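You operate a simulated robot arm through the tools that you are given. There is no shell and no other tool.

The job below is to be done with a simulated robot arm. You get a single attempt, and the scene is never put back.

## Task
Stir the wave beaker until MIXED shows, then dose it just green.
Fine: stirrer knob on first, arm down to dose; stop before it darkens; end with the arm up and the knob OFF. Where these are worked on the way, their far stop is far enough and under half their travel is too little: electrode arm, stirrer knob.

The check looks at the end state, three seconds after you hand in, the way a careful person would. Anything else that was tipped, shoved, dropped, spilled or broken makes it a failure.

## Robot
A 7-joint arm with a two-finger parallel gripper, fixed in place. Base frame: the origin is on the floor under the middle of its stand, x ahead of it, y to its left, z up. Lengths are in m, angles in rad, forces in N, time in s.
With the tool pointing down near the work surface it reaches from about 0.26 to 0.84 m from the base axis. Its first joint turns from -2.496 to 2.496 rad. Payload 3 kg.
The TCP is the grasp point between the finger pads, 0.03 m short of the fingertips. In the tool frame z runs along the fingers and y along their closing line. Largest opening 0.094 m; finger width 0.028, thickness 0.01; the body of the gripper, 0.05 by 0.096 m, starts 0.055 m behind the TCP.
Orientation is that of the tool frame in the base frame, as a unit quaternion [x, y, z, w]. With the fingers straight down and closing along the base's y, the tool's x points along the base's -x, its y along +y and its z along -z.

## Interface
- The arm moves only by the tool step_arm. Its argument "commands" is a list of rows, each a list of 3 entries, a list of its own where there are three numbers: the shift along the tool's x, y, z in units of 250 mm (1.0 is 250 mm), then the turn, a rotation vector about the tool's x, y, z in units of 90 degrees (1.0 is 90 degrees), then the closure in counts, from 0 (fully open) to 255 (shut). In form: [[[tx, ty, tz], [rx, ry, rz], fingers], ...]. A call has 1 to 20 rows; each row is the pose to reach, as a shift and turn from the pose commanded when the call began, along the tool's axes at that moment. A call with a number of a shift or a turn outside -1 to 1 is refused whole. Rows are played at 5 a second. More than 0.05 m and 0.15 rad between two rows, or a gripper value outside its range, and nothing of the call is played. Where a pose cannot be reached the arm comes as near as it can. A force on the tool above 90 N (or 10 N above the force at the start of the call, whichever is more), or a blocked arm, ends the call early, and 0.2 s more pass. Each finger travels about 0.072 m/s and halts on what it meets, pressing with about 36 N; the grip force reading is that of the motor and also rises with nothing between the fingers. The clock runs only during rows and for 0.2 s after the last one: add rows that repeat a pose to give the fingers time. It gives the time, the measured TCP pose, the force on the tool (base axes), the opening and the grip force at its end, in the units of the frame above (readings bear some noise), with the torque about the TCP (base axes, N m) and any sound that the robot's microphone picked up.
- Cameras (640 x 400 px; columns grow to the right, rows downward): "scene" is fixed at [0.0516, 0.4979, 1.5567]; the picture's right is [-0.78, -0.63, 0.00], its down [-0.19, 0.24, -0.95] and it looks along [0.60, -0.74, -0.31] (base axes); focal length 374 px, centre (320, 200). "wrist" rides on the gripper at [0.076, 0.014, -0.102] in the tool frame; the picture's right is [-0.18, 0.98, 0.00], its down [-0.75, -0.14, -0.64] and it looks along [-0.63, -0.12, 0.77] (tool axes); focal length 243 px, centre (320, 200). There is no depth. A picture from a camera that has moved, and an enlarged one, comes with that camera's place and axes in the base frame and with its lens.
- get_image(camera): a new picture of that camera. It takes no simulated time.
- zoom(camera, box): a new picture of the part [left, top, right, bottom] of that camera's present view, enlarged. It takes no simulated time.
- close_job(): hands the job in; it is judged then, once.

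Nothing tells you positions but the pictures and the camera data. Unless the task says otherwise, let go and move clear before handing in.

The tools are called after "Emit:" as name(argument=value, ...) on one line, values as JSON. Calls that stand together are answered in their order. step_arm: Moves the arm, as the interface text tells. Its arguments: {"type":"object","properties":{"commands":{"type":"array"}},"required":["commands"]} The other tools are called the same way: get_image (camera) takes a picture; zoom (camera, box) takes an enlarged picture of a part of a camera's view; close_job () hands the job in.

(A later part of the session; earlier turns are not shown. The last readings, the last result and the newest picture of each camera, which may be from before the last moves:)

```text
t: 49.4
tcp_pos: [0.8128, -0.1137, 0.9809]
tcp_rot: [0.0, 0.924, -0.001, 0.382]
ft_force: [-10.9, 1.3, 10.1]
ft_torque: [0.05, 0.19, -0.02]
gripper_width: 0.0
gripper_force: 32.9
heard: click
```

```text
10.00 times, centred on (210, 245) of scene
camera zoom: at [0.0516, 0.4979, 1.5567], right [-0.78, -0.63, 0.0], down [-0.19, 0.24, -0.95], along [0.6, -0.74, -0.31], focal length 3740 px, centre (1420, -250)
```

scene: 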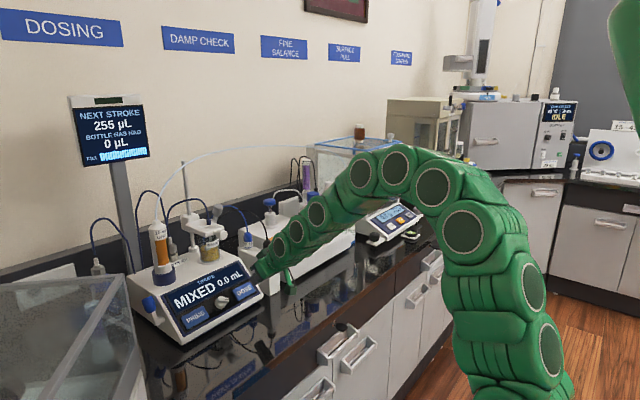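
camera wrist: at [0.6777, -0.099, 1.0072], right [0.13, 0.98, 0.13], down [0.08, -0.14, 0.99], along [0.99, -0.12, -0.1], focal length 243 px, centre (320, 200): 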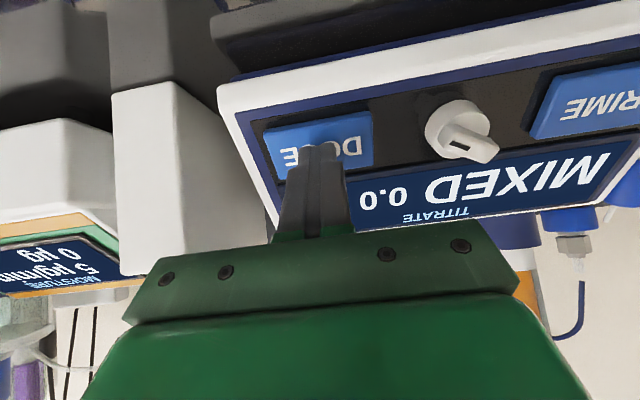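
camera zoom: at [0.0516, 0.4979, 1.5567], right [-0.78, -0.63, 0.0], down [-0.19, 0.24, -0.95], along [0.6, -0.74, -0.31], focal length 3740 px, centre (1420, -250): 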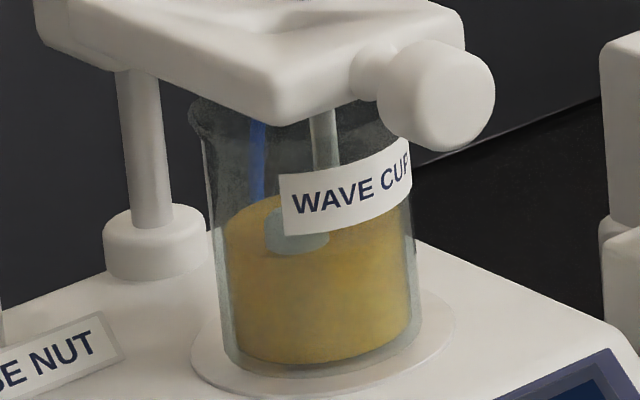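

Still 0.5 mL after another click, so the reading may lag the press by a second or two. I'll release and wait to see what it settles to before pressing again.

Emit:
step_arm(commands=[[[0, 0, -0.048], [0, 0, 0], 255], [[0, 0, -0.048], [0, 0, 0], 255], [[0, 0, -0.048], [0, 0, 0], 255], [[0, 0, -0.048], [0, 0, 0], 255]])

Emit:
zoom(camera="scene", box=[140, 220, 284, 310])

Emit:
zoom(camera="scene", box=[186, 225, 234, 265])

```text
t: 50.4
tcp_pos: [0.8061, -0.1129, 0.989]
tcp_rot: [0.0, 0.924, 0.0, 0.383]
ft_force: [0.8, -0.7, 0.1]
ft_torque: [0.03, -0.01, -0.02]
gripper_width: 0.0
gripper_force: 32.7
```

```text
4.44 times, centred on (212, 265) of scene
camera zoom: at [0.0516, 0.4979, 1.5567], right [-0.78, -0.63, 0.0], down [-0.19, 0.24, -0.95], along [0.6, -0.74, -0.31], focal length 1662 px, centre (800, -89)
```

zoom: 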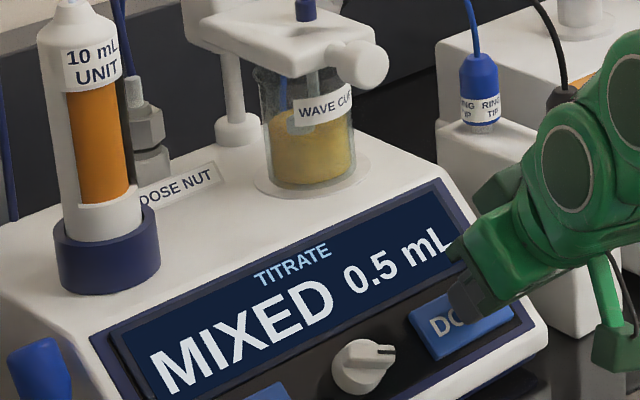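

```text
10.00 times, centred on (210, 245) of scene
camera zoom: at [0.0516, 0.4979, 1.5567], right [-0.78, -0.63, 0.0], down [-0.19, 0.24, -0.95], along [0.6, -0.74, -0.31], focal length 3740 px, centre (1420, -250)
```

zoom: 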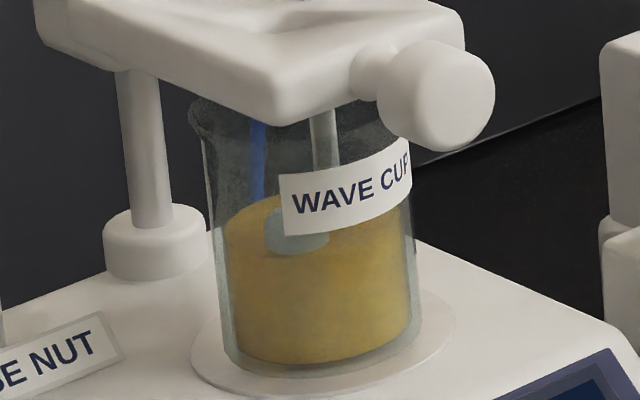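

Still 0.5 mL. I'll wait another ~1.5 seconds to be sure nothing is pending.

Emit:
step_arm(commands=[[[0, 0, 0], [0, 0, 0], 255], [[0, 0, 0], [0, 0, 0], 255], [[0, 0, 0], [0, 0, 0], 255], [[0, 0, 0], [0, 0, 0], 255], [[0, 0, 0], [0, 0, 0], 255], [[0, 0, 0], [0, 0, 0], 255], [[0, 0, 0], [0, 0, 0], 255]])

Emit:
zoom(camera="scene", box=[140, 220, 284, 310])

Emit:
zoom(camera="scene", box=[186, 225, 234, 265])

```text
t: 52.0
tcp_pos: [0.8055, -0.1124, 0.9894]
tcp_rot: [0.0, 0.924, 0.0, 0.383]
ft_force: [0.2, 0.3, -1.0]
ft_torque: [0.0, 0.0, 0.02]
gripper_width: 0.0003
gripper_force: 32.7
```

```text
4.44 times, centred on (212, 265) of scene
camera zoom: at [0.0516, 0.4979, 1.5567], right [-0.78, -0.63, 0.0], down [-0.19, 0.24, -0.95], along [0.6, -0.74, -0.31], focal length 1662 px, centre (800, -89)
```

zoom: 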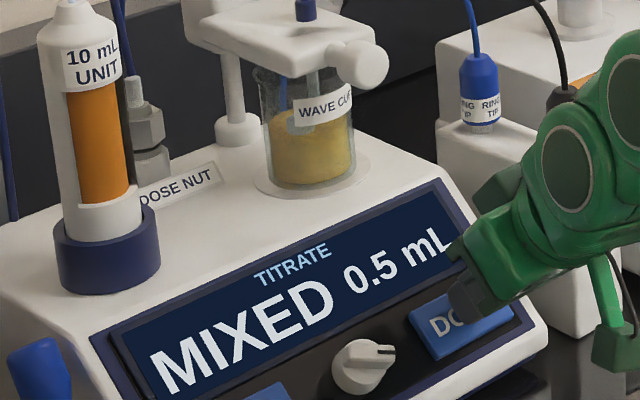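

```text
10.00 times, centred on (210, 245) of scene
camera zoom: at [0.0516, 0.4979, 1.5567], right [-0.78, -0.63, 0.0], down [-0.19, 0.24, -0.95], along [0.6, -0.74, -0.31], focal length 3740 px, centre (1420, -250)
```

zoom: 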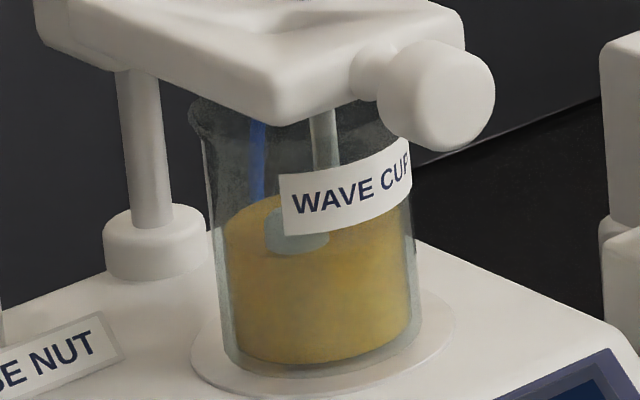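

The reading really stayed at 0.5 mL; the third press was about 1.7 mm shallower than the second, so depth likely matters. I'll press slightly deeper this time, then look.

Emit:
step_arm(commands=[[[0, 0, 0.03], [0, 0, 0], 255], [[0, 0, 0.06], [0, 0, 0], 255]])

Emit:
zoom(camera="scene", box=[140, 220, 284, 310])

Emit:
zoom(camera="scene", box=[186, 225, 234, 265])

```text
t: 52.6
tcp_pos: [0.8138, -0.1124, 0.9774]
tcp_rot: [0.0, 0.924, 0.001, 0.383]
ft_force: [-24.2, 1.5, 13.0]
ft_torque: [0.06, 0.55, -0.03]
gripper_width: 0.0002
gripper_force: 32.9
heard: click
```

```text
4.44 times, centred on (212, 265) of scene
camera zoom: at [0.0516, 0.4979, 1.5567], right [-0.78, -0.63, 0.0], down [-0.19, 0.24, -0.95], along [0.6, -0.74, -0.31], focal length 1662 px, centre (800, -89)
```

zoom: 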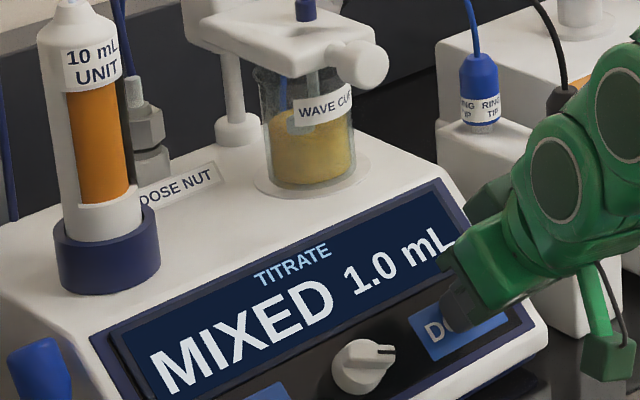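

```text
10.00 times, centred on (210, 245) of scene
camera zoom: at [0.0516, 0.4979, 1.5567], right [-0.78, -0.63, 0.0], down [-0.19, 0.24, -0.95], along [0.6, -0.74, -0.31], focal length 3740 px, centre (1420, -250)
```

zoom: 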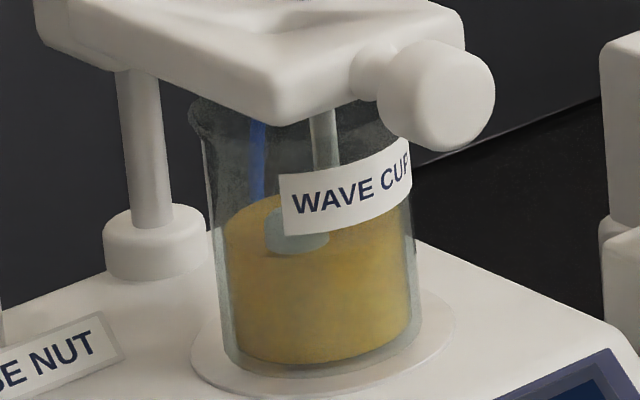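

Now 1.0 mL — so a full-depth press gives 0.5 mL, still yellow. Releasing, then another full press; I'll check the colour each time.

Emit:
step_arm(commands=[[[0, 0, -0.06], [0, 0, 0], 255], [[0, 0, -0.06], [0, 0, 0], 255], [[0, 0, -0.06], [0, 0, 0], 255]])

Emit:
zoom(camera="scene", box=[140, 220, 284, 310])

```text
t: 53.4
tcp_pos: [0.8054, -0.1129, 0.9893]
tcp_rot: [0.0, 0.924, 0.001, 0.383]
ft_force: [0.2, -0.9, -0.3]
ft_torque: [0.0, 0.0, 0.02]
gripper_width: 0.0
gripper_force: 32.4
```

```text
4.44 times, centred on (212, 265) of scene
camera zoom: at [0.0516, 0.4979, 1.5567], right [-0.78, -0.63, 0.0], down [-0.19, 0.24, -0.95], along [0.6, -0.74, -0.31], focal length 1662 px, centre (800, -89)
```

zoom: 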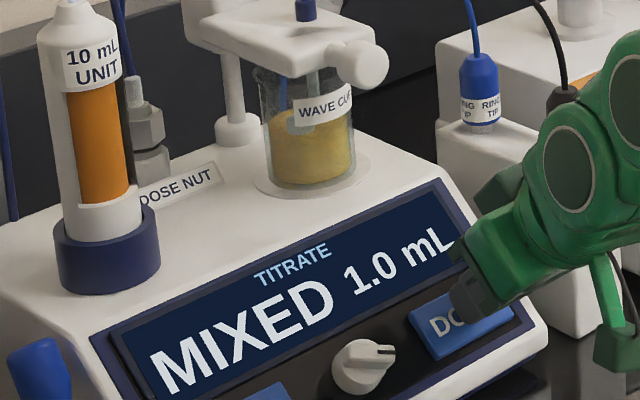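

It holds at 1.0 mL per release, cup still yellow. Next single press with release.

Emit:
step_arm(commands=[[[0, 0, 0.03], [0, 0, 0], 255], [[0, 0, 0.06], [0, 0, 0], 255], [[0, 0, 0.06], [0, 0, 0], 255], [[0, 0, 0], [0, 0, 0], 255], [[0, 0, 0], [0, 0, 0], 255]])

Emit:
zoom(camera="scene", box=[140, 220, 284, 310])

Emit:
zoom(camera="scene", box=[186, 225, 234, 265])

```text
t: 54.6
tcp_pos: [0.8063, -0.1129, 0.9872]
tcp_rot: [-0.001, 0.924, 0.0, 0.383]
ft_force: [-0.6, 0.3, 0.3]
ft_torque: [0.02, -0.02, -0.02]
gripper_width: 0.0003
gripper_force: 33.4
heard: click
```

```text
4.44 times, centred on (212, 265) of scene
camera zoom: at [0.0516, 0.4979, 1.5567], right [-0.78, -0.63, 0.0], down [-0.19, 0.24, -0.95], along [0.6, -0.74, -0.31], focal length 1662 px, centre (800, -89)
```

zoom: 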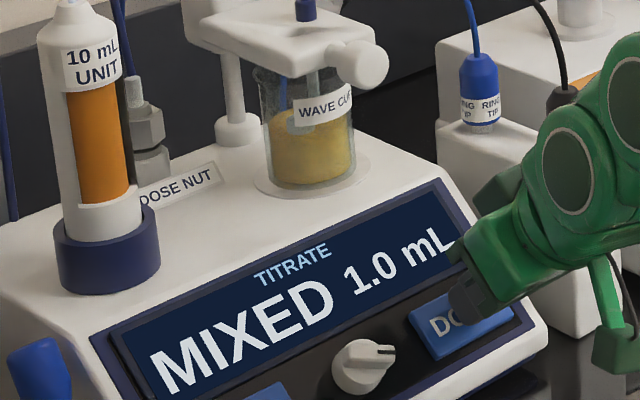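

```text
10.00 times, centred on (210, 245) of scene
camera zoom: at [0.0516, 0.4979, 1.5567], right [-0.78, -0.63, 0.0], down [-0.19, 0.24, -0.95], along [0.6, -0.74, -0.31], focal length 3740 px, centre (1420, -250)
```

zoom: 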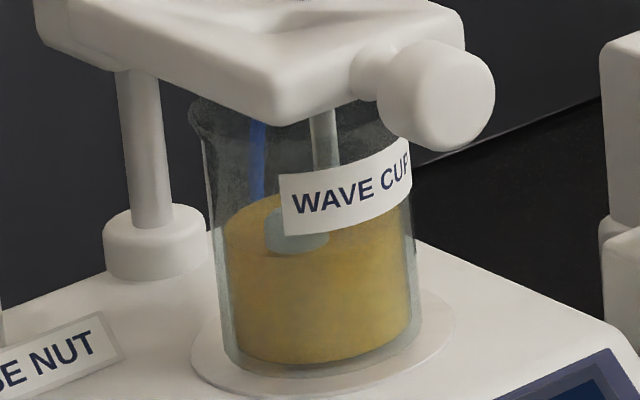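

The click didn't add anything this time (possible refractory time after a dose, or a lag). I'll wait a few seconds and look before pressing again.

Emit:
step_arm(commands=[[[0, 0, 0], [0, 0, 0], 255], [[0, 0, 0], [0, 0, 0], 255], [[0, 0, 0], [0, 0, 0], 255], [[0, 0, 0], [0, 0, 0], 255], [[0, 0, 0], [0, 0, 0], 255], [[0, 0, 0], [0, 0, 0], 255], [[0, 0, 0], [0, 0, 0], 255], [[0, 0, 0], [0, 0, 0], 255], [[0, 0, 0], [0, 0, 0], 255], [[0, 0, 0], [0, 0, 0], 255], [[0, 0, 0], [0, 0, 0], 255], [[0, 0, 0], [0, 0, 0], 255]])

Emit:
zoom(camera="scene", box=[140, 220, 284, 310])

```text
t: 57.2
tcp_pos: [0.8059, -0.1121, 0.9877]
tcp_rot: [0.0, 0.924, 0.0, 0.383]
ft_force: [-0.4, -0.2, -0.4]
ft_torque: [0.01, 0.01, -0.03]
gripper_width: 0.0
gripper_force: 32.7
```

```text
4.44 times, centred on (212, 265) of scene
camera zoom: at [0.0516, 0.4979, 1.5567], right [-0.78, -0.63, 0.0], down [-0.19, 0.24, -0.95], along [0.6, -0.74, -0.31], focal length 1662 px, centre (800, -89)
```

zoom: 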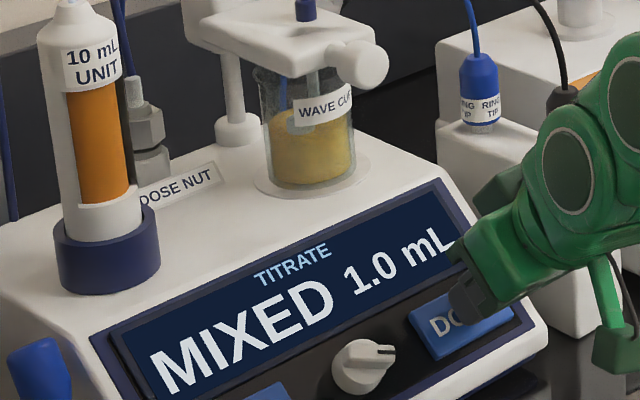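

Still 1.0 mL, nothing pending. Pressing once more.

Emit:
step_arm(commands=[[[0, 0, 0.03], [0, 0, 0], 255], [[0, 0, 0.06], [0, 0, 0], 255], [[0, 0, 0.06], [0, 0, 0], 255]])

Emit:
zoom(camera="scene", box=[140, 220, 284, 310])

Emit:
zoom(camera="scene", box=[186, 225, 234, 265])

```text
t: 58.0
tcp_pos: [0.8149, -0.1125, 0.978]
tcp_rot: [0.0, 0.924, 0.0, 0.383]
ft_force: [-25.7, 9.9, 14.9]
ft_torque: [0.3, 0.59, 0.1]
gripper_width: 0.0
gripper_force: 33.3
heard: click
```

```text
4.44 times, centred on (212, 265) of scene
camera zoom: at [0.0516, 0.4979, 1.5567], right [-0.78, -0.63, 0.0], down [-0.19, 0.24, -0.95], along [0.6, -0.74, -0.31], focal length 1662 px, centre (800, -89)
```

zoom: 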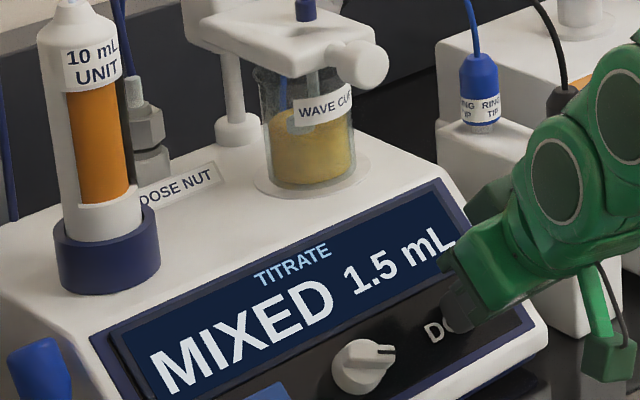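

```text
10.00 times, centred on (210, 245) of scene
camera zoom: at [0.0516, 0.4979, 1.5567], right [-0.78, -0.63, 0.0], down [-0.19, 0.24, -0.95], along [0.6, -0.74, -0.31], focal length 3740 px, centre (1420, -250)
```

zoom: 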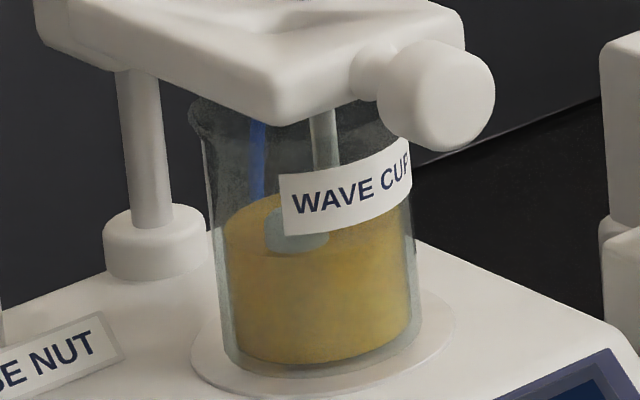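

1.5 mL, still yellow. Releasing, waiting 2 s, then another press.

Emit:
step_arm(commands=[[[0, 0, -0.06], [0, 0, 0], 255], [[0, 0, -0.06], [0, 0, 0], 255], [[0, 0, -0.06], [0, 0, 0], 255], [[0, 0, -0.06], [0, 0, 0], 255], [[0, 0, -0.06], [0, 0, 0], 255], [[0, 0, -0.06], [0, 0, 0], 255], [[0, 0, -0.06], [0, 0, 0], 255], [[0, 0, -0.06], [0, 0, 0], 255], [[0, 0, -0.06], [0, 0, 0], 255], [[0, 0, -0.06], [0, 0, 0], 255]])

Emit:
zoom(camera="scene", box=[140, 220, 284, 310])

```text
t: 60.2
tcp_pos: [0.806, -0.1128, 0.9875]
tcp_rot: [0.0, 0.924, 0.0, 0.383]
ft_force: [0.2, 0.0, -0.6]
ft_torque: [-0.01, 0.0, 0.05]
gripper_width: 0.0
gripper_force: 33.1
```

```text
4.44 times, centred on (212, 265) of scene
camera zoom: at [0.0516, 0.4979, 1.5567], right [-0.78, -0.63, 0.0], down [-0.19, 0.24, -0.95], along [0.6, -0.74, -0.31], focal length 1662 px, centre (800, -89)
```

zoom: 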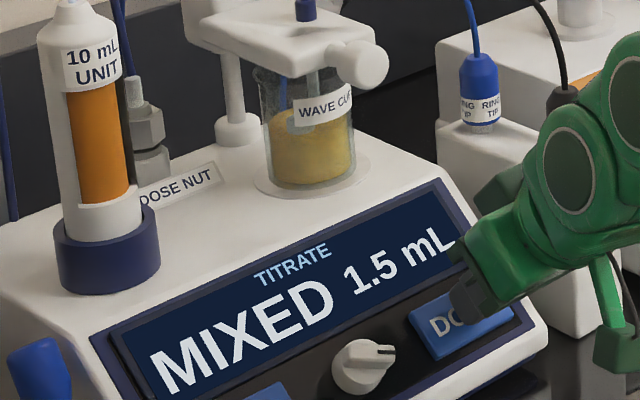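

Holding at 1.5 mL, yellow. Pressing once more (full depth) and checking.

Emit:
step_arm(commands=[[[0, 0, 0.03], [0, 0, 0], 255], [[0, 0, 0.06], [0, 0, 0], 255], [[0, 0, 0.06], [0, 0, 0], 255]])

Emit:
zoom(camera="scene", box=[140, 220, 284, 310])

Emit:
zoom(camera="scene", box=[186, 225, 234, 265])

```text
t: 61.0
tcp_pos: [0.8155, -0.1129, 0.9779]
tcp_rot: [0.0, 0.924, 0.0, 0.382]
ft_force: [-26.8, 3.8, 12.3]
ft_torque: [0.08, 0.66, 0.03]
gripper_width: 0.0003
gripper_force: 33.4
heard: click
```

```text
4.44 times, centred on (212, 265) of scene
camera zoom: at [0.0516, 0.4979, 1.5567], right [-0.78, -0.63, 0.0], down [-0.19, 0.24, -0.95], along [0.6, -0.74, -0.31], focal length 1662 px, centre (800, -89)
```

zoom: 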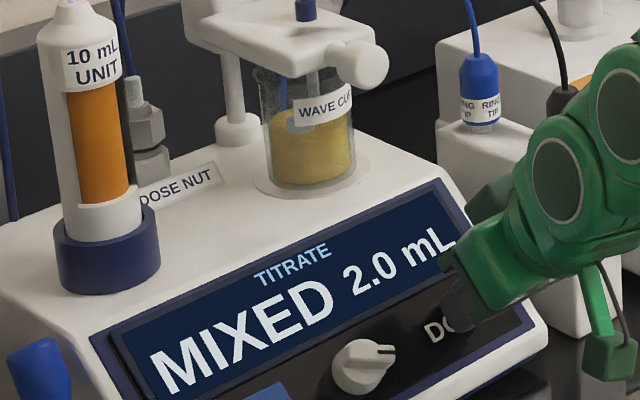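

```text
10.00 times, centred on (210, 245) of scene
camera zoom: at [0.0516, 0.4979, 1.5567], right [-0.78, -0.63, 0.0], down [-0.19, 0.24, -0.95], along [0.6, -0.74, -0.31], focal length 3740 px, centre (1420, -250)
```

zoom: 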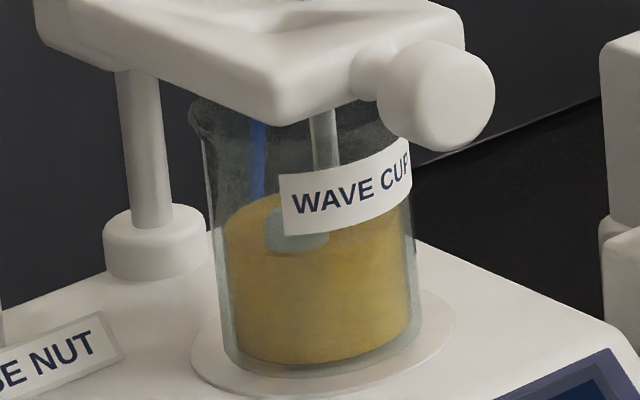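

2.0 mL and still yellow. Each full press spaced >2 s gives 0.5 mL; I'll do release-wait-press as one call and check after every single press.

Emit:
step_arm(commands=[[[0, 0, -0.06], [0, 0, 0], 255], [[0, 0, -0.06], [0, 0, 0], 255], [[0, 0, -0.06], [0, 0, 0], 255], [[0, 0, -0.06], [0, 0, 0], 255], [[0, 0, -0.06], [0, 0, 0], 255], [[0, 0, -0.06], [0, 0, 0], 255], [[0, 0, -0.06], [0, 0, 0], 255], [[0, 0, -0.06], [0, 0, 0], 255], [[0, 0, -0.06], [0, 0, 0], 255], [[0, 0, -0.06], [0, 0, 0], 255], [[0, 0, -0.06], [0, 0, 0], 255], [[0, 0, -0.03], [0, 0, 0], 255], [[0, 0, 0], [0, 0, 0], 255], [[0, 0, 0], [0, 0, 0], 255]])

Emit:
zoom(camera="scene", box=[140, 220, 284, 310])

Emit:
zoom(camera="scene", box=[186, 225, 234, 265])

```text
t: 64.0
tcp_pos: [0.8161, -0.1131, 0.9779]
tcp_rot: [0.0, 0.924, 0.0, 0.382]
ft_force: [-28.3, -1.5, 12.4]
ft_torque: [-0.07, 0.73, -0.03]
gripper_width: 0.0
gripper_force: 32.9
heard: click
```

```text
4.44 times, centred on (212, 265) of scene
camera zoom: at [0.0516, 0.4979, 1.5567], right [-0.78, -0.63, 0.0], down [-0.19, 0.24, -0.95], along [0.6, -0.74, -0.31], focal length 1662 px, centre (800, -89)
```

zoom: 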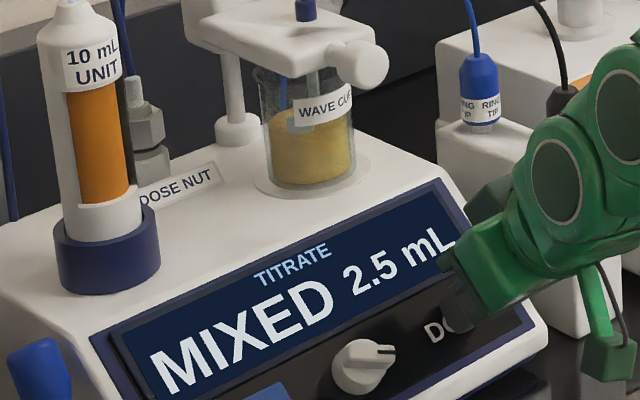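

```text
10.00 times, centred on (210, 245) of scene
camera zoom: at [0.0516, 0.4979, 1.5567], right [-0.78, -0.63, 0.0], down [-0.19, 0.24, -0.95], along [0.6, -0.74, -0.31], focal length 3740 px, centre (1420, -250)
```

zoom: 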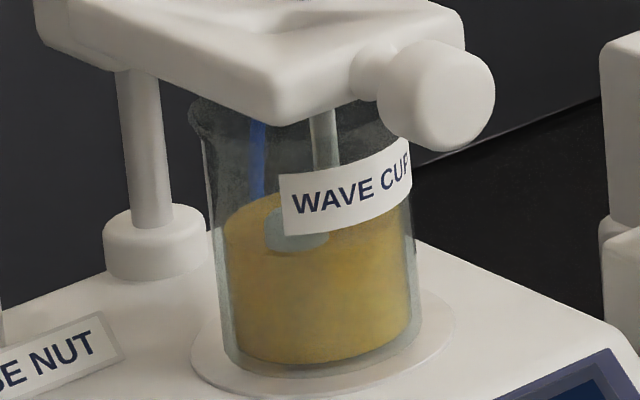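

2.5 mL, still yellow. To guard against delayed colour change, I'll release, wait and look before the next press.

Emit:
step_arm(commands=[[[0, 0, -0.06], [0, 0, 0], 255], [[0, 0, -0.06], [0, 0, 0], 255], [[0, 0, -0.06], [0, 0, 0], 255], [[0, 0, -0.06], [0, 0, 0], 255], [[0, 0, -0.06], [0, 0, 0], 255], [[0, 0, -0.06], [0, 0, 0], 255], [[0, 0, -0.06], [0, 0, 0], 255], [[0, 0, -0.06], [0, 0, 0], 255], [[0, 0, -0.06], [0, 0, 0], 255], [[0, 0, -0.06], [0, 0, 0], 255], [[0, 0, -0.06], [0, 0, 0], 255]])

Emit:
zoom(camera="scene", box=[140, 220, 284, 310])

```text
t: 66.4
tcp_pos: [0.8056, -0.1125, 0.9881]
tcp_rot: [0.0, 0.924, 0.0, 0.383]
ft_force: [-0.7, -0.2, 0.1]
ft_torque: [0.0, 0.03, -0.01]
gripper_width: 0.0001
gripper_force: 33.1
```

```text
4.44 times, centred on (212, 265) of scene
camera zoom: at [0.0516, 0.4979, 1.5567], right [-0.78, -0.63, 0.0], down [-0.19, 0.24, -0.95], along [0.6, -0.74, -0.31], focal length 1662 px, centre (800, -89)
```

zoom: 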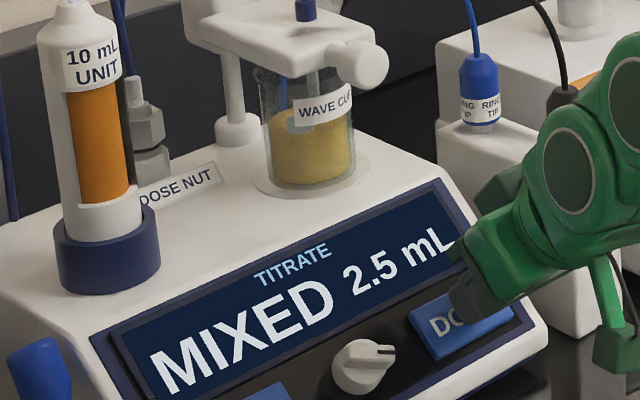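

Colour unchanged (yellow) at 2.5 mL. Next press.

Emit:
step_arm(commands=[[[0, 0, 0.03], [0, 0, 0], 255], [[0, 0, 0.06], [0, 0, 0], 255], [[0, 0, 0.06], [0, 0, 0], 255]])

Emit:
zoom(camera="scene", box=[140, 220, 284, 310])

Emit:
zoom(camera="scene", box=[186, 225, 234, 265])

```text
t: 67.2
tcp_pos: [0.815, -0.1137, 0.9779]
tcp_rot: [0.0, 0.924, 0.0, 0.383]
ft_force: [-25.4, -0.9, 13.5]
ft_torque: [0.0, 0.65, -0.01]
gripper_width: 0.0001
gripper_force: 32.8
heard: click
```

```text
4.44 times, centred on (212, 265) of scene
camera zoom: at [0.0516, 0.4979, 1.5567], right [-0.78, -0.63, 0.0], down [-0.19, 0.24, -0.95], along [0.6, -0.74, -0.31], focal length 1662 px, centre (800, -89)
```

zoom: 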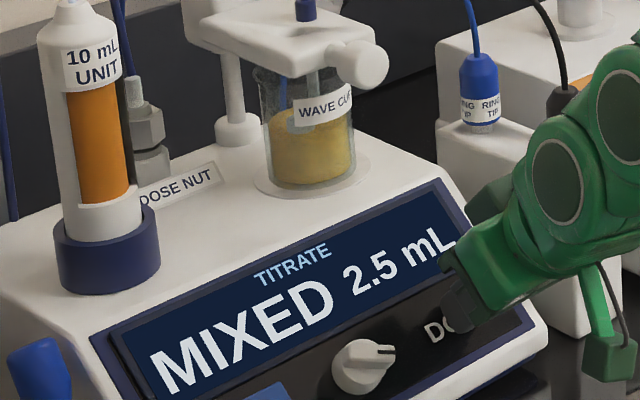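

```text
10.00 times, centred on (210, 245) of scene
camera zoom: at [0.0516, 0.4979, 1.5567], right [-0.78, -0.63, 0.0], down [-0.19, 0.24, -0.95], along [0.6, -0.74, -0.31], focal length 3740 px, centre (1420, -250)
```

zoom: 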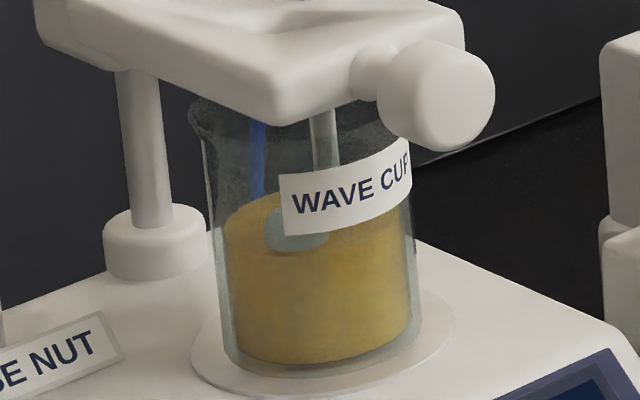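

This time the reading stayed at 2.5 mL. I'll release and see what it settles to before deciding anything.

Emit:
step_arm(commands=[[[0, 0, -0.06], [0, 0, 0], 255], [[0, 0, -0.06], [0, 0, 0], 255]])

Emit:
zoom(camera="scene", box=[140, 220, 284, 310])

```text
t: 67.8
tcp_pos: [0.8065, -0.1128, 0.9878]
tcp_rot: [0.0, 0.924, 0.0, 0.383]
ft_force: [0.7, 0.1, -0.4]
ft_torque: [-0.03, 0.03, 0.01]
gripper_width: 0.0001
gripper_force: 32.8
```

```text
4.44 times, centred on (212, 265) of scene
camera zoom: at [0.0516, 0.4979, 1.5567], right [-0.78, -0.63, 0.0], down [-0.19, 0.24, -0.95], along [0.6, -0.74, -0.31], focal length 1662 px, centre (800, -89)
```

zoom: 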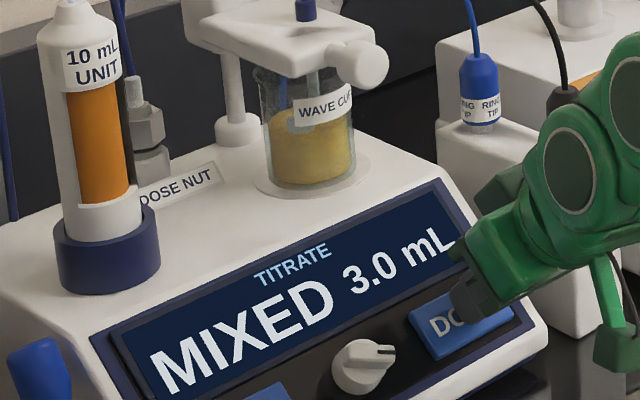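

It settled to 3.0 mL after release — matching continuous dosing of ~0.7 mL/s while held, with the display rounded to 0.5. I'll compare the cup colour closely before continuing with shorter presses.

Emit:
zoom(camera="scene", box=[186, 225, 234, 265])

Emit:
get_image(camera="scene")

```text
10.00 times, centred on (210, 245) of scene
camera zoom: at [0.0516, 0.4979, 1.5567], right [-0.78, -0.63, 0.0], down [-0.19, 0.24, -0.95], along [0.6, -0.74, -0.31], focal length 3740 px, centre (1420, -250)
```

zoom: 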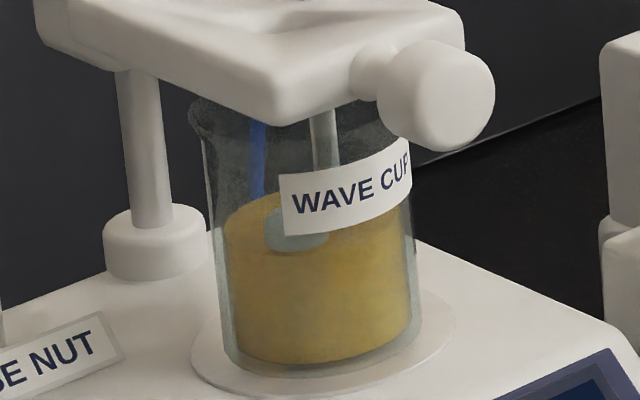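

```text
taken
```

scene: 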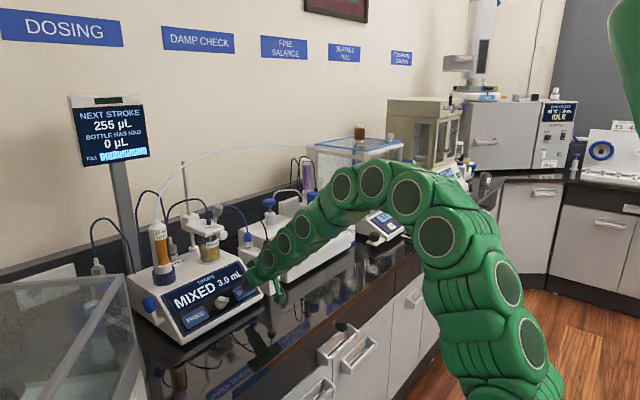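

Still plainly yellow at ~2.8–3.0 mL. I'll continue with short presses (~0.3 mL each), checking the cup after each.

Emit:
step_arm(commands=[[[0, 0, 0.03], [0, 0, 0], 255], [[0, 0, 0.06], [0, 0, 0], 255], [[0, 0, 0.06], [0, 0, 0], 255], [[0, 0, 0], [0, 0, 0], 255]])

Emit:
zoom(camera="scene", box=[140, 220, 284, 310])

```text
t: 68.8
tcp_pos: [0.8052, -0.1117, 0.9881]
tcp_rot: [0.0, 0.924, 0.0, 0.383]
ft_force: [-0.7, -0.5, -0.1]
ft_torque: [0.03, -0.04, -0.01]
gripper_width: 0.0
gripper_force: 33.1
heard: click, click
```

```text
4.44 times, centred on (212, 265) of scene
camera zoom: at [0.0516, 0.4979, 1.5567], right [-0.78, -0.63, 0.0], down [-0.19, 0.24, -0.95], along [0.6, -0.74, -0.31], focal length 1662 px, centre (800, -89)
```

zoom: 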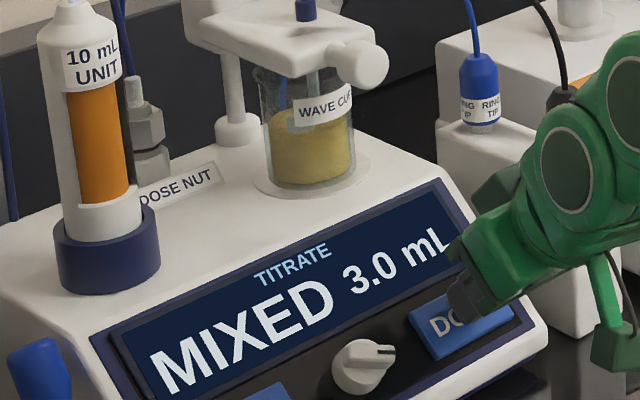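

Emit:
zoom(camera="scene", box=[186, 225, 234, 265])

```text
10.00 times, centred on (210, 245) of scene
camera zoom: at [0.0516, 0.4979, 1.5567], right [-0.78, -0.63, 0.0], down [-0.19, 0.24, -0.95], along [0.6, -0.74, -0.31], focal length 3740 px, centre (1420, -250)
```

zoom: 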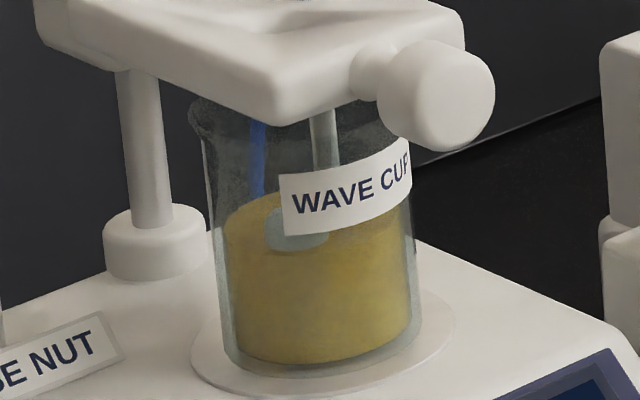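

The cup has shifted slightly from golden toward yellow-green, so the endpoint is near. I'll use an even shorter press now.

Emit:
step_arm(commands=[[[0, 0, 0.03], [0, 0, 0], 255], [[0, 0, 0.06], [0, 0, 0], 255], [[0, 0, 0], [0, 0, 0], 255], [[0, 0, 0], [0, 0, 0], 255]])

Emit:
zoom(camera="scene", box=[140, 220, 284, 310])

Emit:
zoom(camera="scene", box=[186, 225, 234, 265])

```text
t: 69.8
tcp_pos: [0.8059, -0.1134, 0.9891]
tcp_rot: [0.0, 0.924, 0.0, 0.383]
ft_force: [-0.1, 2.2, -0.2]
ft_torque: [-0.03, 0.03, 0.03]
gripper_width: 0.0
gripper_force: 33.0
heard: click
```

```text
4.44 times, centred on (212, 265) of scene
camera zoom: at [0.0516, 0.4979, 1.5567], right [-0.78, -0.63, 0.0], down [-0.19, 0.24, -0.95], along [0.6, -0.74, -0.31], focal length 1662 px, centre (800, -89)
```

zoom: 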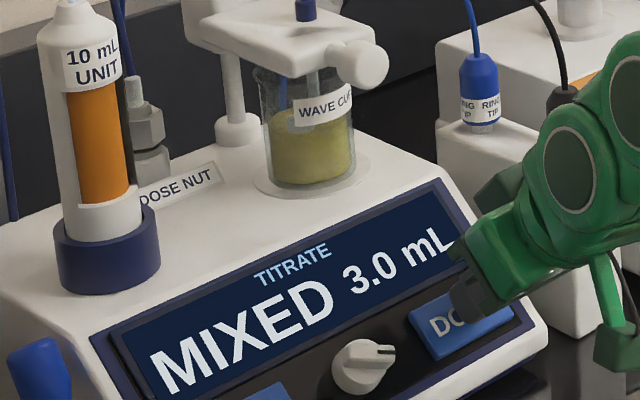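

```text
10.00 times, centred on (210, 245) of scene
camera zoom: at [0.0516, 0.4979, 1.5567], right [-0.78, -0.63, 0.0], down [-0.19, 0.24, -0.95], along [0.6, -0.74, -0.31], focal length 3740 px, centre (1420, -250)
```

zoom: 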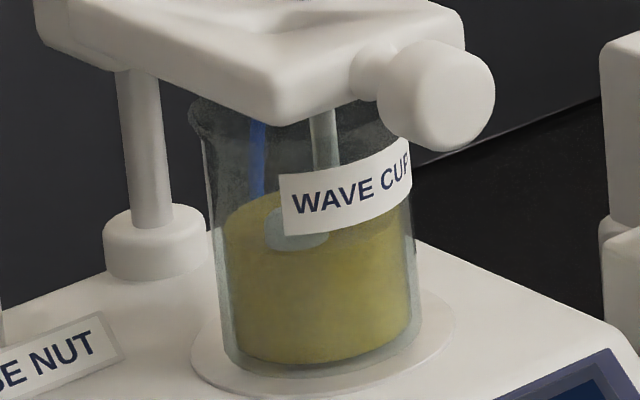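

Now clearly yellow-green. I'll wait a second to see whether the colour keeps drifting before adding more.

Emit:
step_arm(commands=[[[0, 0, 0], [0, 0, 0], 255], [[0, 0, 0], [0, 0, 0], 255], [[0, 0, 0], [0, 0, 0], 255], [[0, 0, 0], [0, 0, 0], 255], [[0, 0, 0], [0, 0, 0], 255], [[0, 0, 0], [0, 0, 0], 255], [[0, 0, 0], [0, 0, 0], 255]])

Emit:
zoom(camera="scene", box=[140, 220, 284, 310])

Emit:
zoom(camera="scene", box=[186, 225, 234, 265])

```text
t: 71.4
tcp_pos: [0.8061, -0.113, 0.9884]
tcp_rot: [0.0, 0.924, 0.0, 0.382]
ft_force: [0.4, -0.3, 0.5]
ft_torque: [-0.02, 0.0, 0.03]
gripper_width: 0.0
gripper_force: 33.0
```

```text
4.44 times, centred on (212, 265) of scene
camera zoom: at [0.0516, 0.4979, 1.5567], right [-0.78, -0.63, 0.0], down [-0.19, 0.24, -0.95], along [0.6, -0.74, -0.31], focal length 1662 px, centre (800, -89)
```

zoom: 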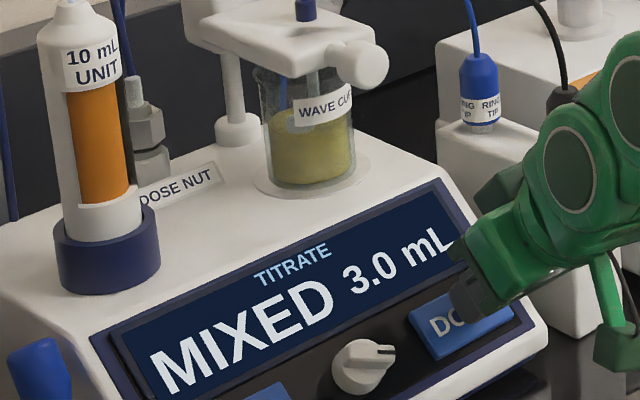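

```text
10.00 times, centred on (210, 245) of scene
camera zoom: at [0.0516, 0.4979, 1.5567], right [-0.78, -0.63, 0.0], down [-0.19, 0.24, -0.95], along [0.6, -0.74, -0.31], focal length 3740 px, centre (1420, -250)
```

zoom: 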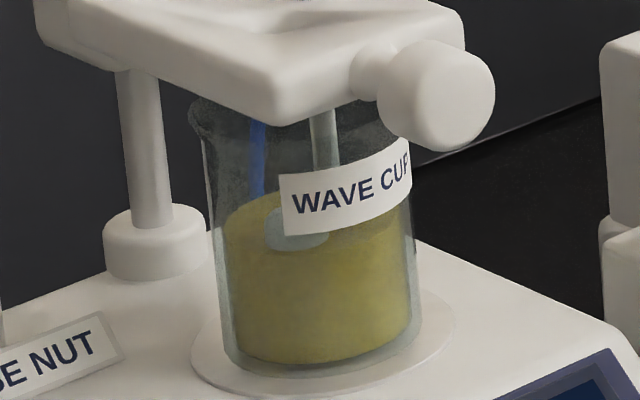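

Stable yellow-green, not yet properly green. Another very short press.

Emit:
step_arm(commands=[[[0, 0, 0.03], [0, 0, 0], 255], [[0, 0, 0.06], [0, 0, 0], 255], [[0, 0, 0], [0, 0, 0], 255], [[0, 0, 0], [0, 0, 0], 255]])

Emit:
zoom(camera="scene", box=[140, 220, 284, 310])

Emit:
zoom(camera="scene", box=[186, 225, 234, 265])

```text
t: 72.4
tcp_pos: [0.8054, -0.1145, 0.9887]
tcp_rot: [0.0, 0.924, 0.0, 0.382]
ft_force: [-1.2, 0.5, 0.9]
ft_torque: [-0.01, 0.01, 0.0]
gripper_width: 0.0001
gripper_force: 32.7
heard: click
```

```text
4.44 times, centred on (212, 265) of scene
camera zoom: at [0.0516, 0.4979, 1.5567], right [-0.78, -0.63, 0.0], down [-0.19, 0.24, -0.95], along [0.6, -0.74, -0.31], focal length 1662 px, centre (800, -89)
```

zoom: 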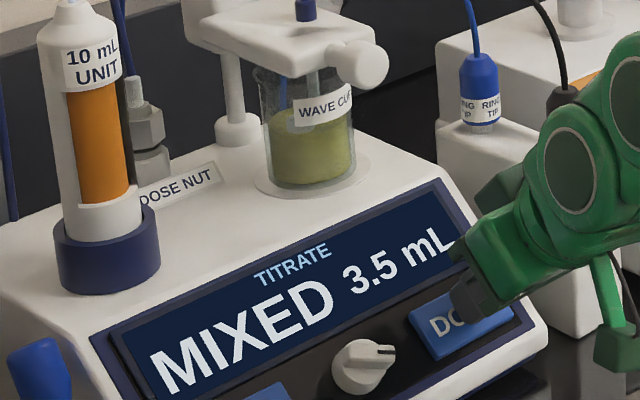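

```text
10.00 times, centred on (210, 245) of scene
camera zoom: at [0.0516, 0.4979, 1.5567], right [-0.78, -0.63, 0.0], down [-0.19, 0.24, -0.95], along [0.6, -0.74, -0.31], focal length 3740 px, centre (1420, -250)
```

zoom: 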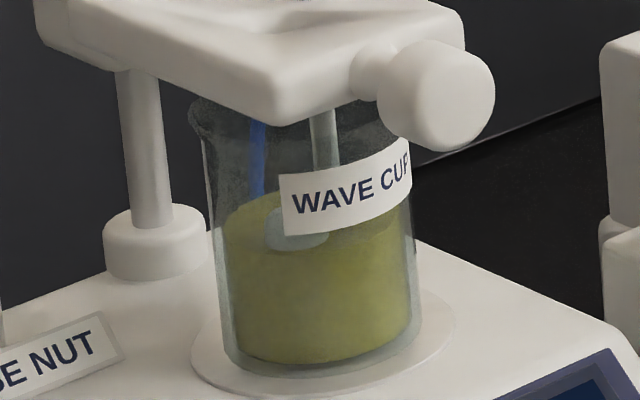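

Greener now (display 3.5), a lime-olive green. I'll add an even smaller touch and compare.

Emit:
step_arm(commands=[[[0, 0, 0.03], [0, 0, 0], 255], [[0, 0, 0.054], [0, 0, 0], 255], [[0, 0, 0], [0, 0, 0], 255], [[0, 0, 0], [0, 0, 0], 255]])

Emit:
zoom(camera="scene", box=[140, 220, 284, 310])

Emit:
zoom(camera="scene", box=[186, 225, 234, 265])

```text
t: 73.4
tcp_pos: [0.8065, -0.1131, 0.9865]
tcp_rot: [-0.001, 0.924, 0.001, 0.383]
ft_force: [-0.6, -0.3, -1.6]
ft_torque: [-0.01, 0.02, 0.02]
gripper_width: 0.0
gripper_force: 33.1
heard: click
```

```text
4.44 times, centred on (212, 265) of scene
camera zoom: at [0.0516, 0.4979, 1.5567], right [-0.78, -0.63, 0.0], down [-0.19, 0.24, -0.95], along [0.6, -0.74, -0.31], focal length 1662 px, centre (800, -89)
```

zoom: 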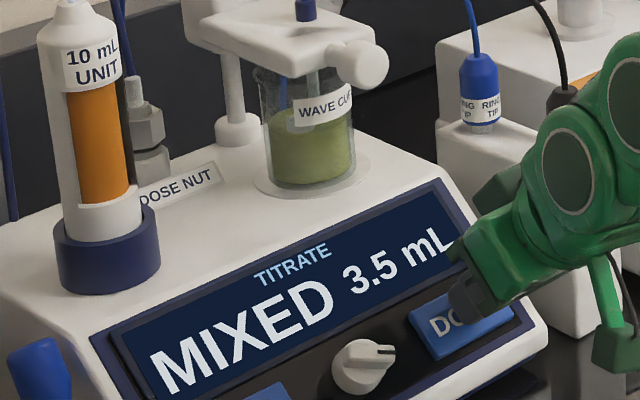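

```text
10.00 times, centred on (210, 245) of scene
camera zoom: at [0.0516, 0.4979, 1.5567], right [-0.78, -0.63, 0.0], down [-0.19, 0.24, -0.95], along [0.6, -0.74, -0.31], focal length 3740 px, centre (1420, -250)
```

zoom: 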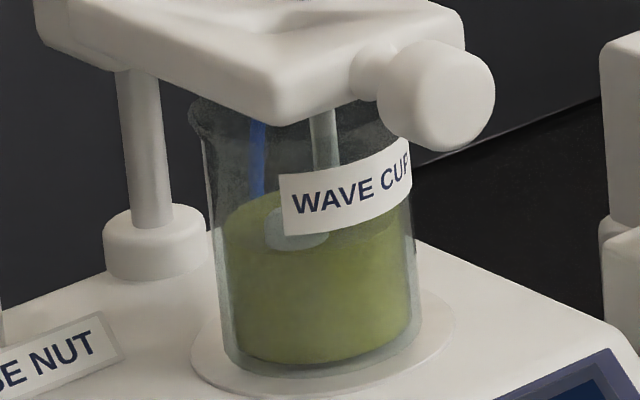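

A clear olive-green now. The hue is still moving from yellow toward green without darkening, so I'll add one more tiny touch and compare.

Emit:
step_arm(commands=[[[0, 0, 0.03], [0, 0, 0], 255], [[0, 0, 0.054], [0, 0, 0], 255], [[0, 0, 0], [0, 0, 0], 255], [[0, 0, 0], [0, 0, 0], 255]])

Emit:
zoom(camera="scene", box=[140, 220, 284, 310])

Emit:
zoom(camera="scene", box=[186, 225, 234, 265])

```text
t: 74.4
tcp_pos: [0.8051, -0.1136, 0.9871]
tcp_rot: [0.0, 0.924, 0.0, 0.383]
ft_force: [-0.1, 0.4, 0.3]
ft_torque: [-0.02, 0.02, 0.0]
gripper_width: 0.0002
gripper_force: 33.6
heard: click
```

```text
4.44 times, centred on (212, 265) of scene
camera zoom: at [0.0516, 0.4979, 1.5567], right [-0.78, -0.63, 0.0], down [-0.19, 0.24, -0.95], along [0.6, -0.74, -0.31], focal length 1662 px, centre (800, -89)
```

zoom: 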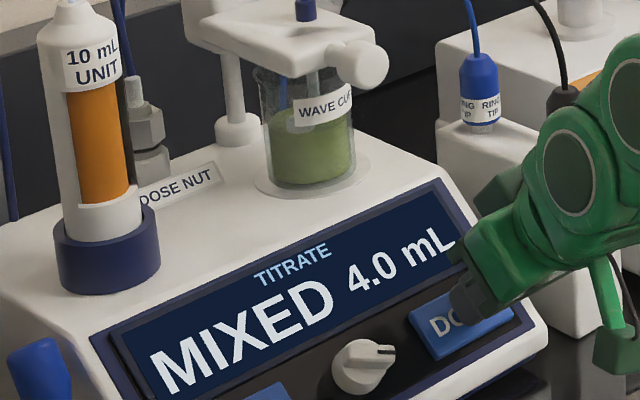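

```text
10.00 times, centred on (210, 245) of scene
camera zoom: at [0.0516, 0.4979, 1.5567], right [-0.78, -0.63, 0.0], down [-0.19, 0.24, -0.95], along [0.6, -0.74, -0.31], focal length 3740 px, centre (1420, -250)
```

zoom: 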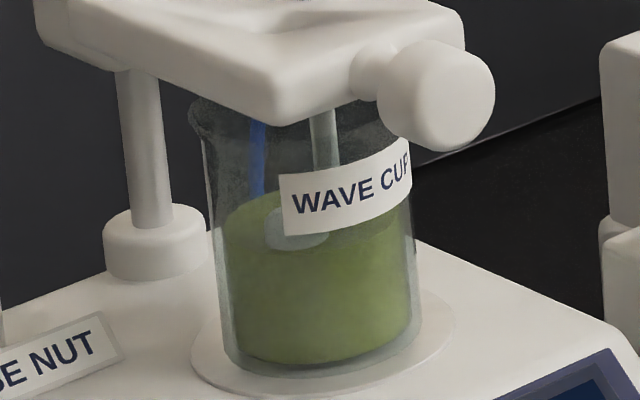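

Display 4.0 and the cup is distinctly green. I'll look closely at the liquid before deciding to stop.

Emit:
zoom(camera="scene", box=[200, 246, 216, 256])

Emit:
zoom(camera="scene", box=[280, 190, 344, 230])

```text
16.00 times, centred on (208, 251) of scene
camera zoom: at [0.0516, 0.4979, 1.5567], right [-0.78, -0.63, 0.0], down [-0.19, 0.24, -0.95], along [0.6, -0.74, -0.31], focal length 5983 px, centre (2112, -616)
```

zoom: 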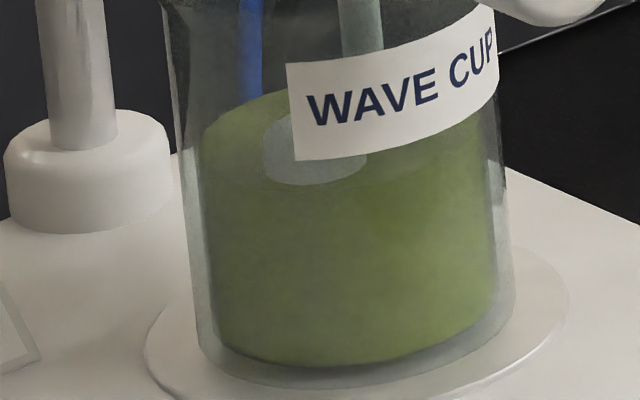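

```text
10.00 times, centred on (312, 210) of scene
camera zoom: at [0.0516, 0.4979, 1.5567], right [-0.78, -0.63, 0.0], down [-0.19, 0.24, -0.95], along [0.6, -0.74, -0.31], focal length 3740 px, centre (400, 100)
```

zoom: 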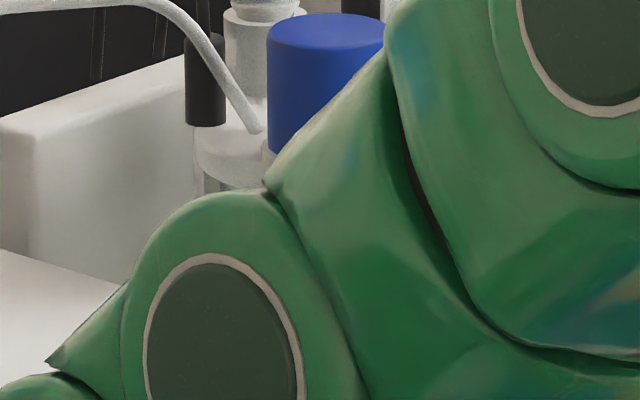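

The liquid is a soft green with no darkening yet; the hue has still been shifting a bit with each touch. I'll add one last minimal touch (shallower) and compare carefully.

Emit:
step_arm(commands=[[[0, 0, 0.034], [0, 0, 0], 255], [[0, 0, 0.048], [0, 0, 0], 255], [[0, 0, 0], [0, 0, 0], 255], [[0, 0, 0], [0, 0, 0], 255]])

Emit:
zoom(camera="scene", box=[200, 246, 216, 256])

Emit:
zoom(camera="scene", box=[140, 220, 284, 310])

```text
t: 75.4
tcp_pos: [0.8056, -0.113, 0.9881]
tcp_rot: [0.0, 0.924, 0.0, 0.383]
ft_force: [0.1, 0.3, -0.9]
ft_torque: [0.0, 0.01, 0.0]
gripper_width: 0.0
gripper_force: 32.9
heard: click
```

```text
16.00 times, centred on (208, 251) of scene
camera zoom: at [0.0516, 0.4979, 1.5567], right [-0.78, -0.63, 0.0], down [-0.19, 0.24, -0.95], along [0.6, -0.74, -0.31], focal length 5983 px, centre (2112, -616)
```

zoom: 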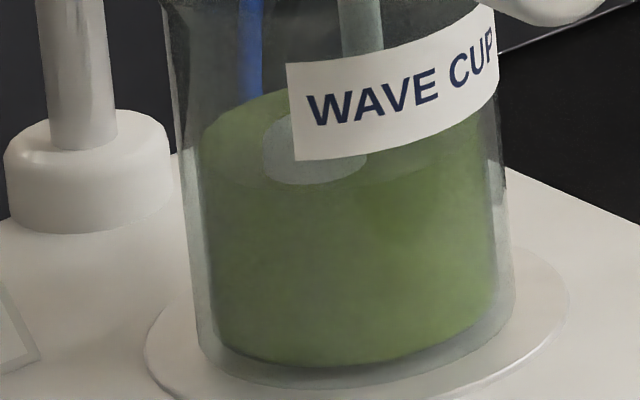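

```text
4.44 times, centred on (212, 265) of scene
camera zoom: at [0.0516, 0.4979, 1.5567], right [-0.78, -0.63, 0.0], down [-0.19, 0.24, -0.95], along [0.6, -0.74, -0.31], focal length 1662 px, centre (800, -89)
```

zoom: 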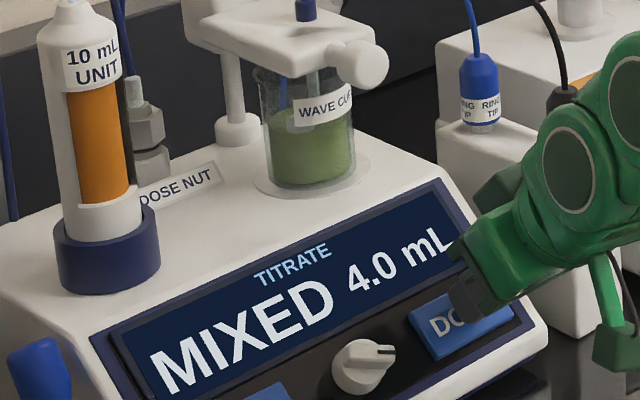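

Unmistakably more green, brightness unchanged, no darkening. Since the last touch still moved the hue from olive to green, I'll give one minimal final touch to be solidly green and then stop.

Emit:
step_arm(commands=[[[0, 0, 0.034], [0, 0, 0], 255], [[0, 0, 0.046], [0, 0, 0], 255], [[0, 0, -0.02], [0, 0, 0], 255], [[0, 0, -0.02], [0, 0, 0], 255]])

Emit:
zoom(camera="scene", box=[200, 246, 216, 256])

Emit:
zoom(camera="scene", box=[140, 220, 284, 310])

```text
t: 76.4
tcp_pos: [0.8027, -0.1125, 0.9914]
tcp_rot: [0.001, 0.924, -0.001, 0.383]
ft_force: [0.4, 0.4, -0.3]
ft_torque: [-0.01, -0.01, 0.01]
gripper_width: 0.0
gripper_force: 33.4
heard: click
```

```text
16.00 times, centred on (208, 251) of scene
camera zoom: at [0.0516, 0.4979, 1.5567], right [-0.78, -0.63, 0.0], down [-0.19, 0.24, -0.95], along [0.6, -0.74, -0.31], focal length 5983 px, centre (2112, -616)
```

zoom: 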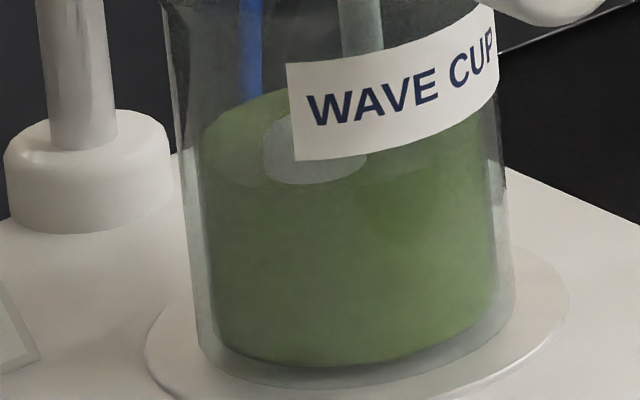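

```text
4.44 times, centred on (212, 265) of scene
camera zoom: at [0.0516, 0.4979, 1.5567], right [-0.78, -0.63, 0.0], down [-0.19, 0.24, -0.95], along [0.6, -0.74, -0.31], focal length 1662 px, centre (800, -89)
```

zoom: 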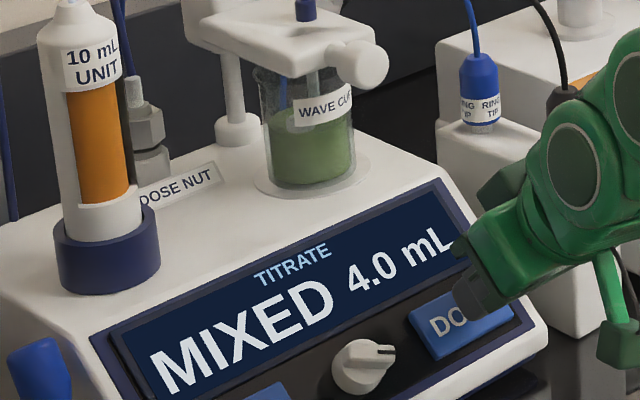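

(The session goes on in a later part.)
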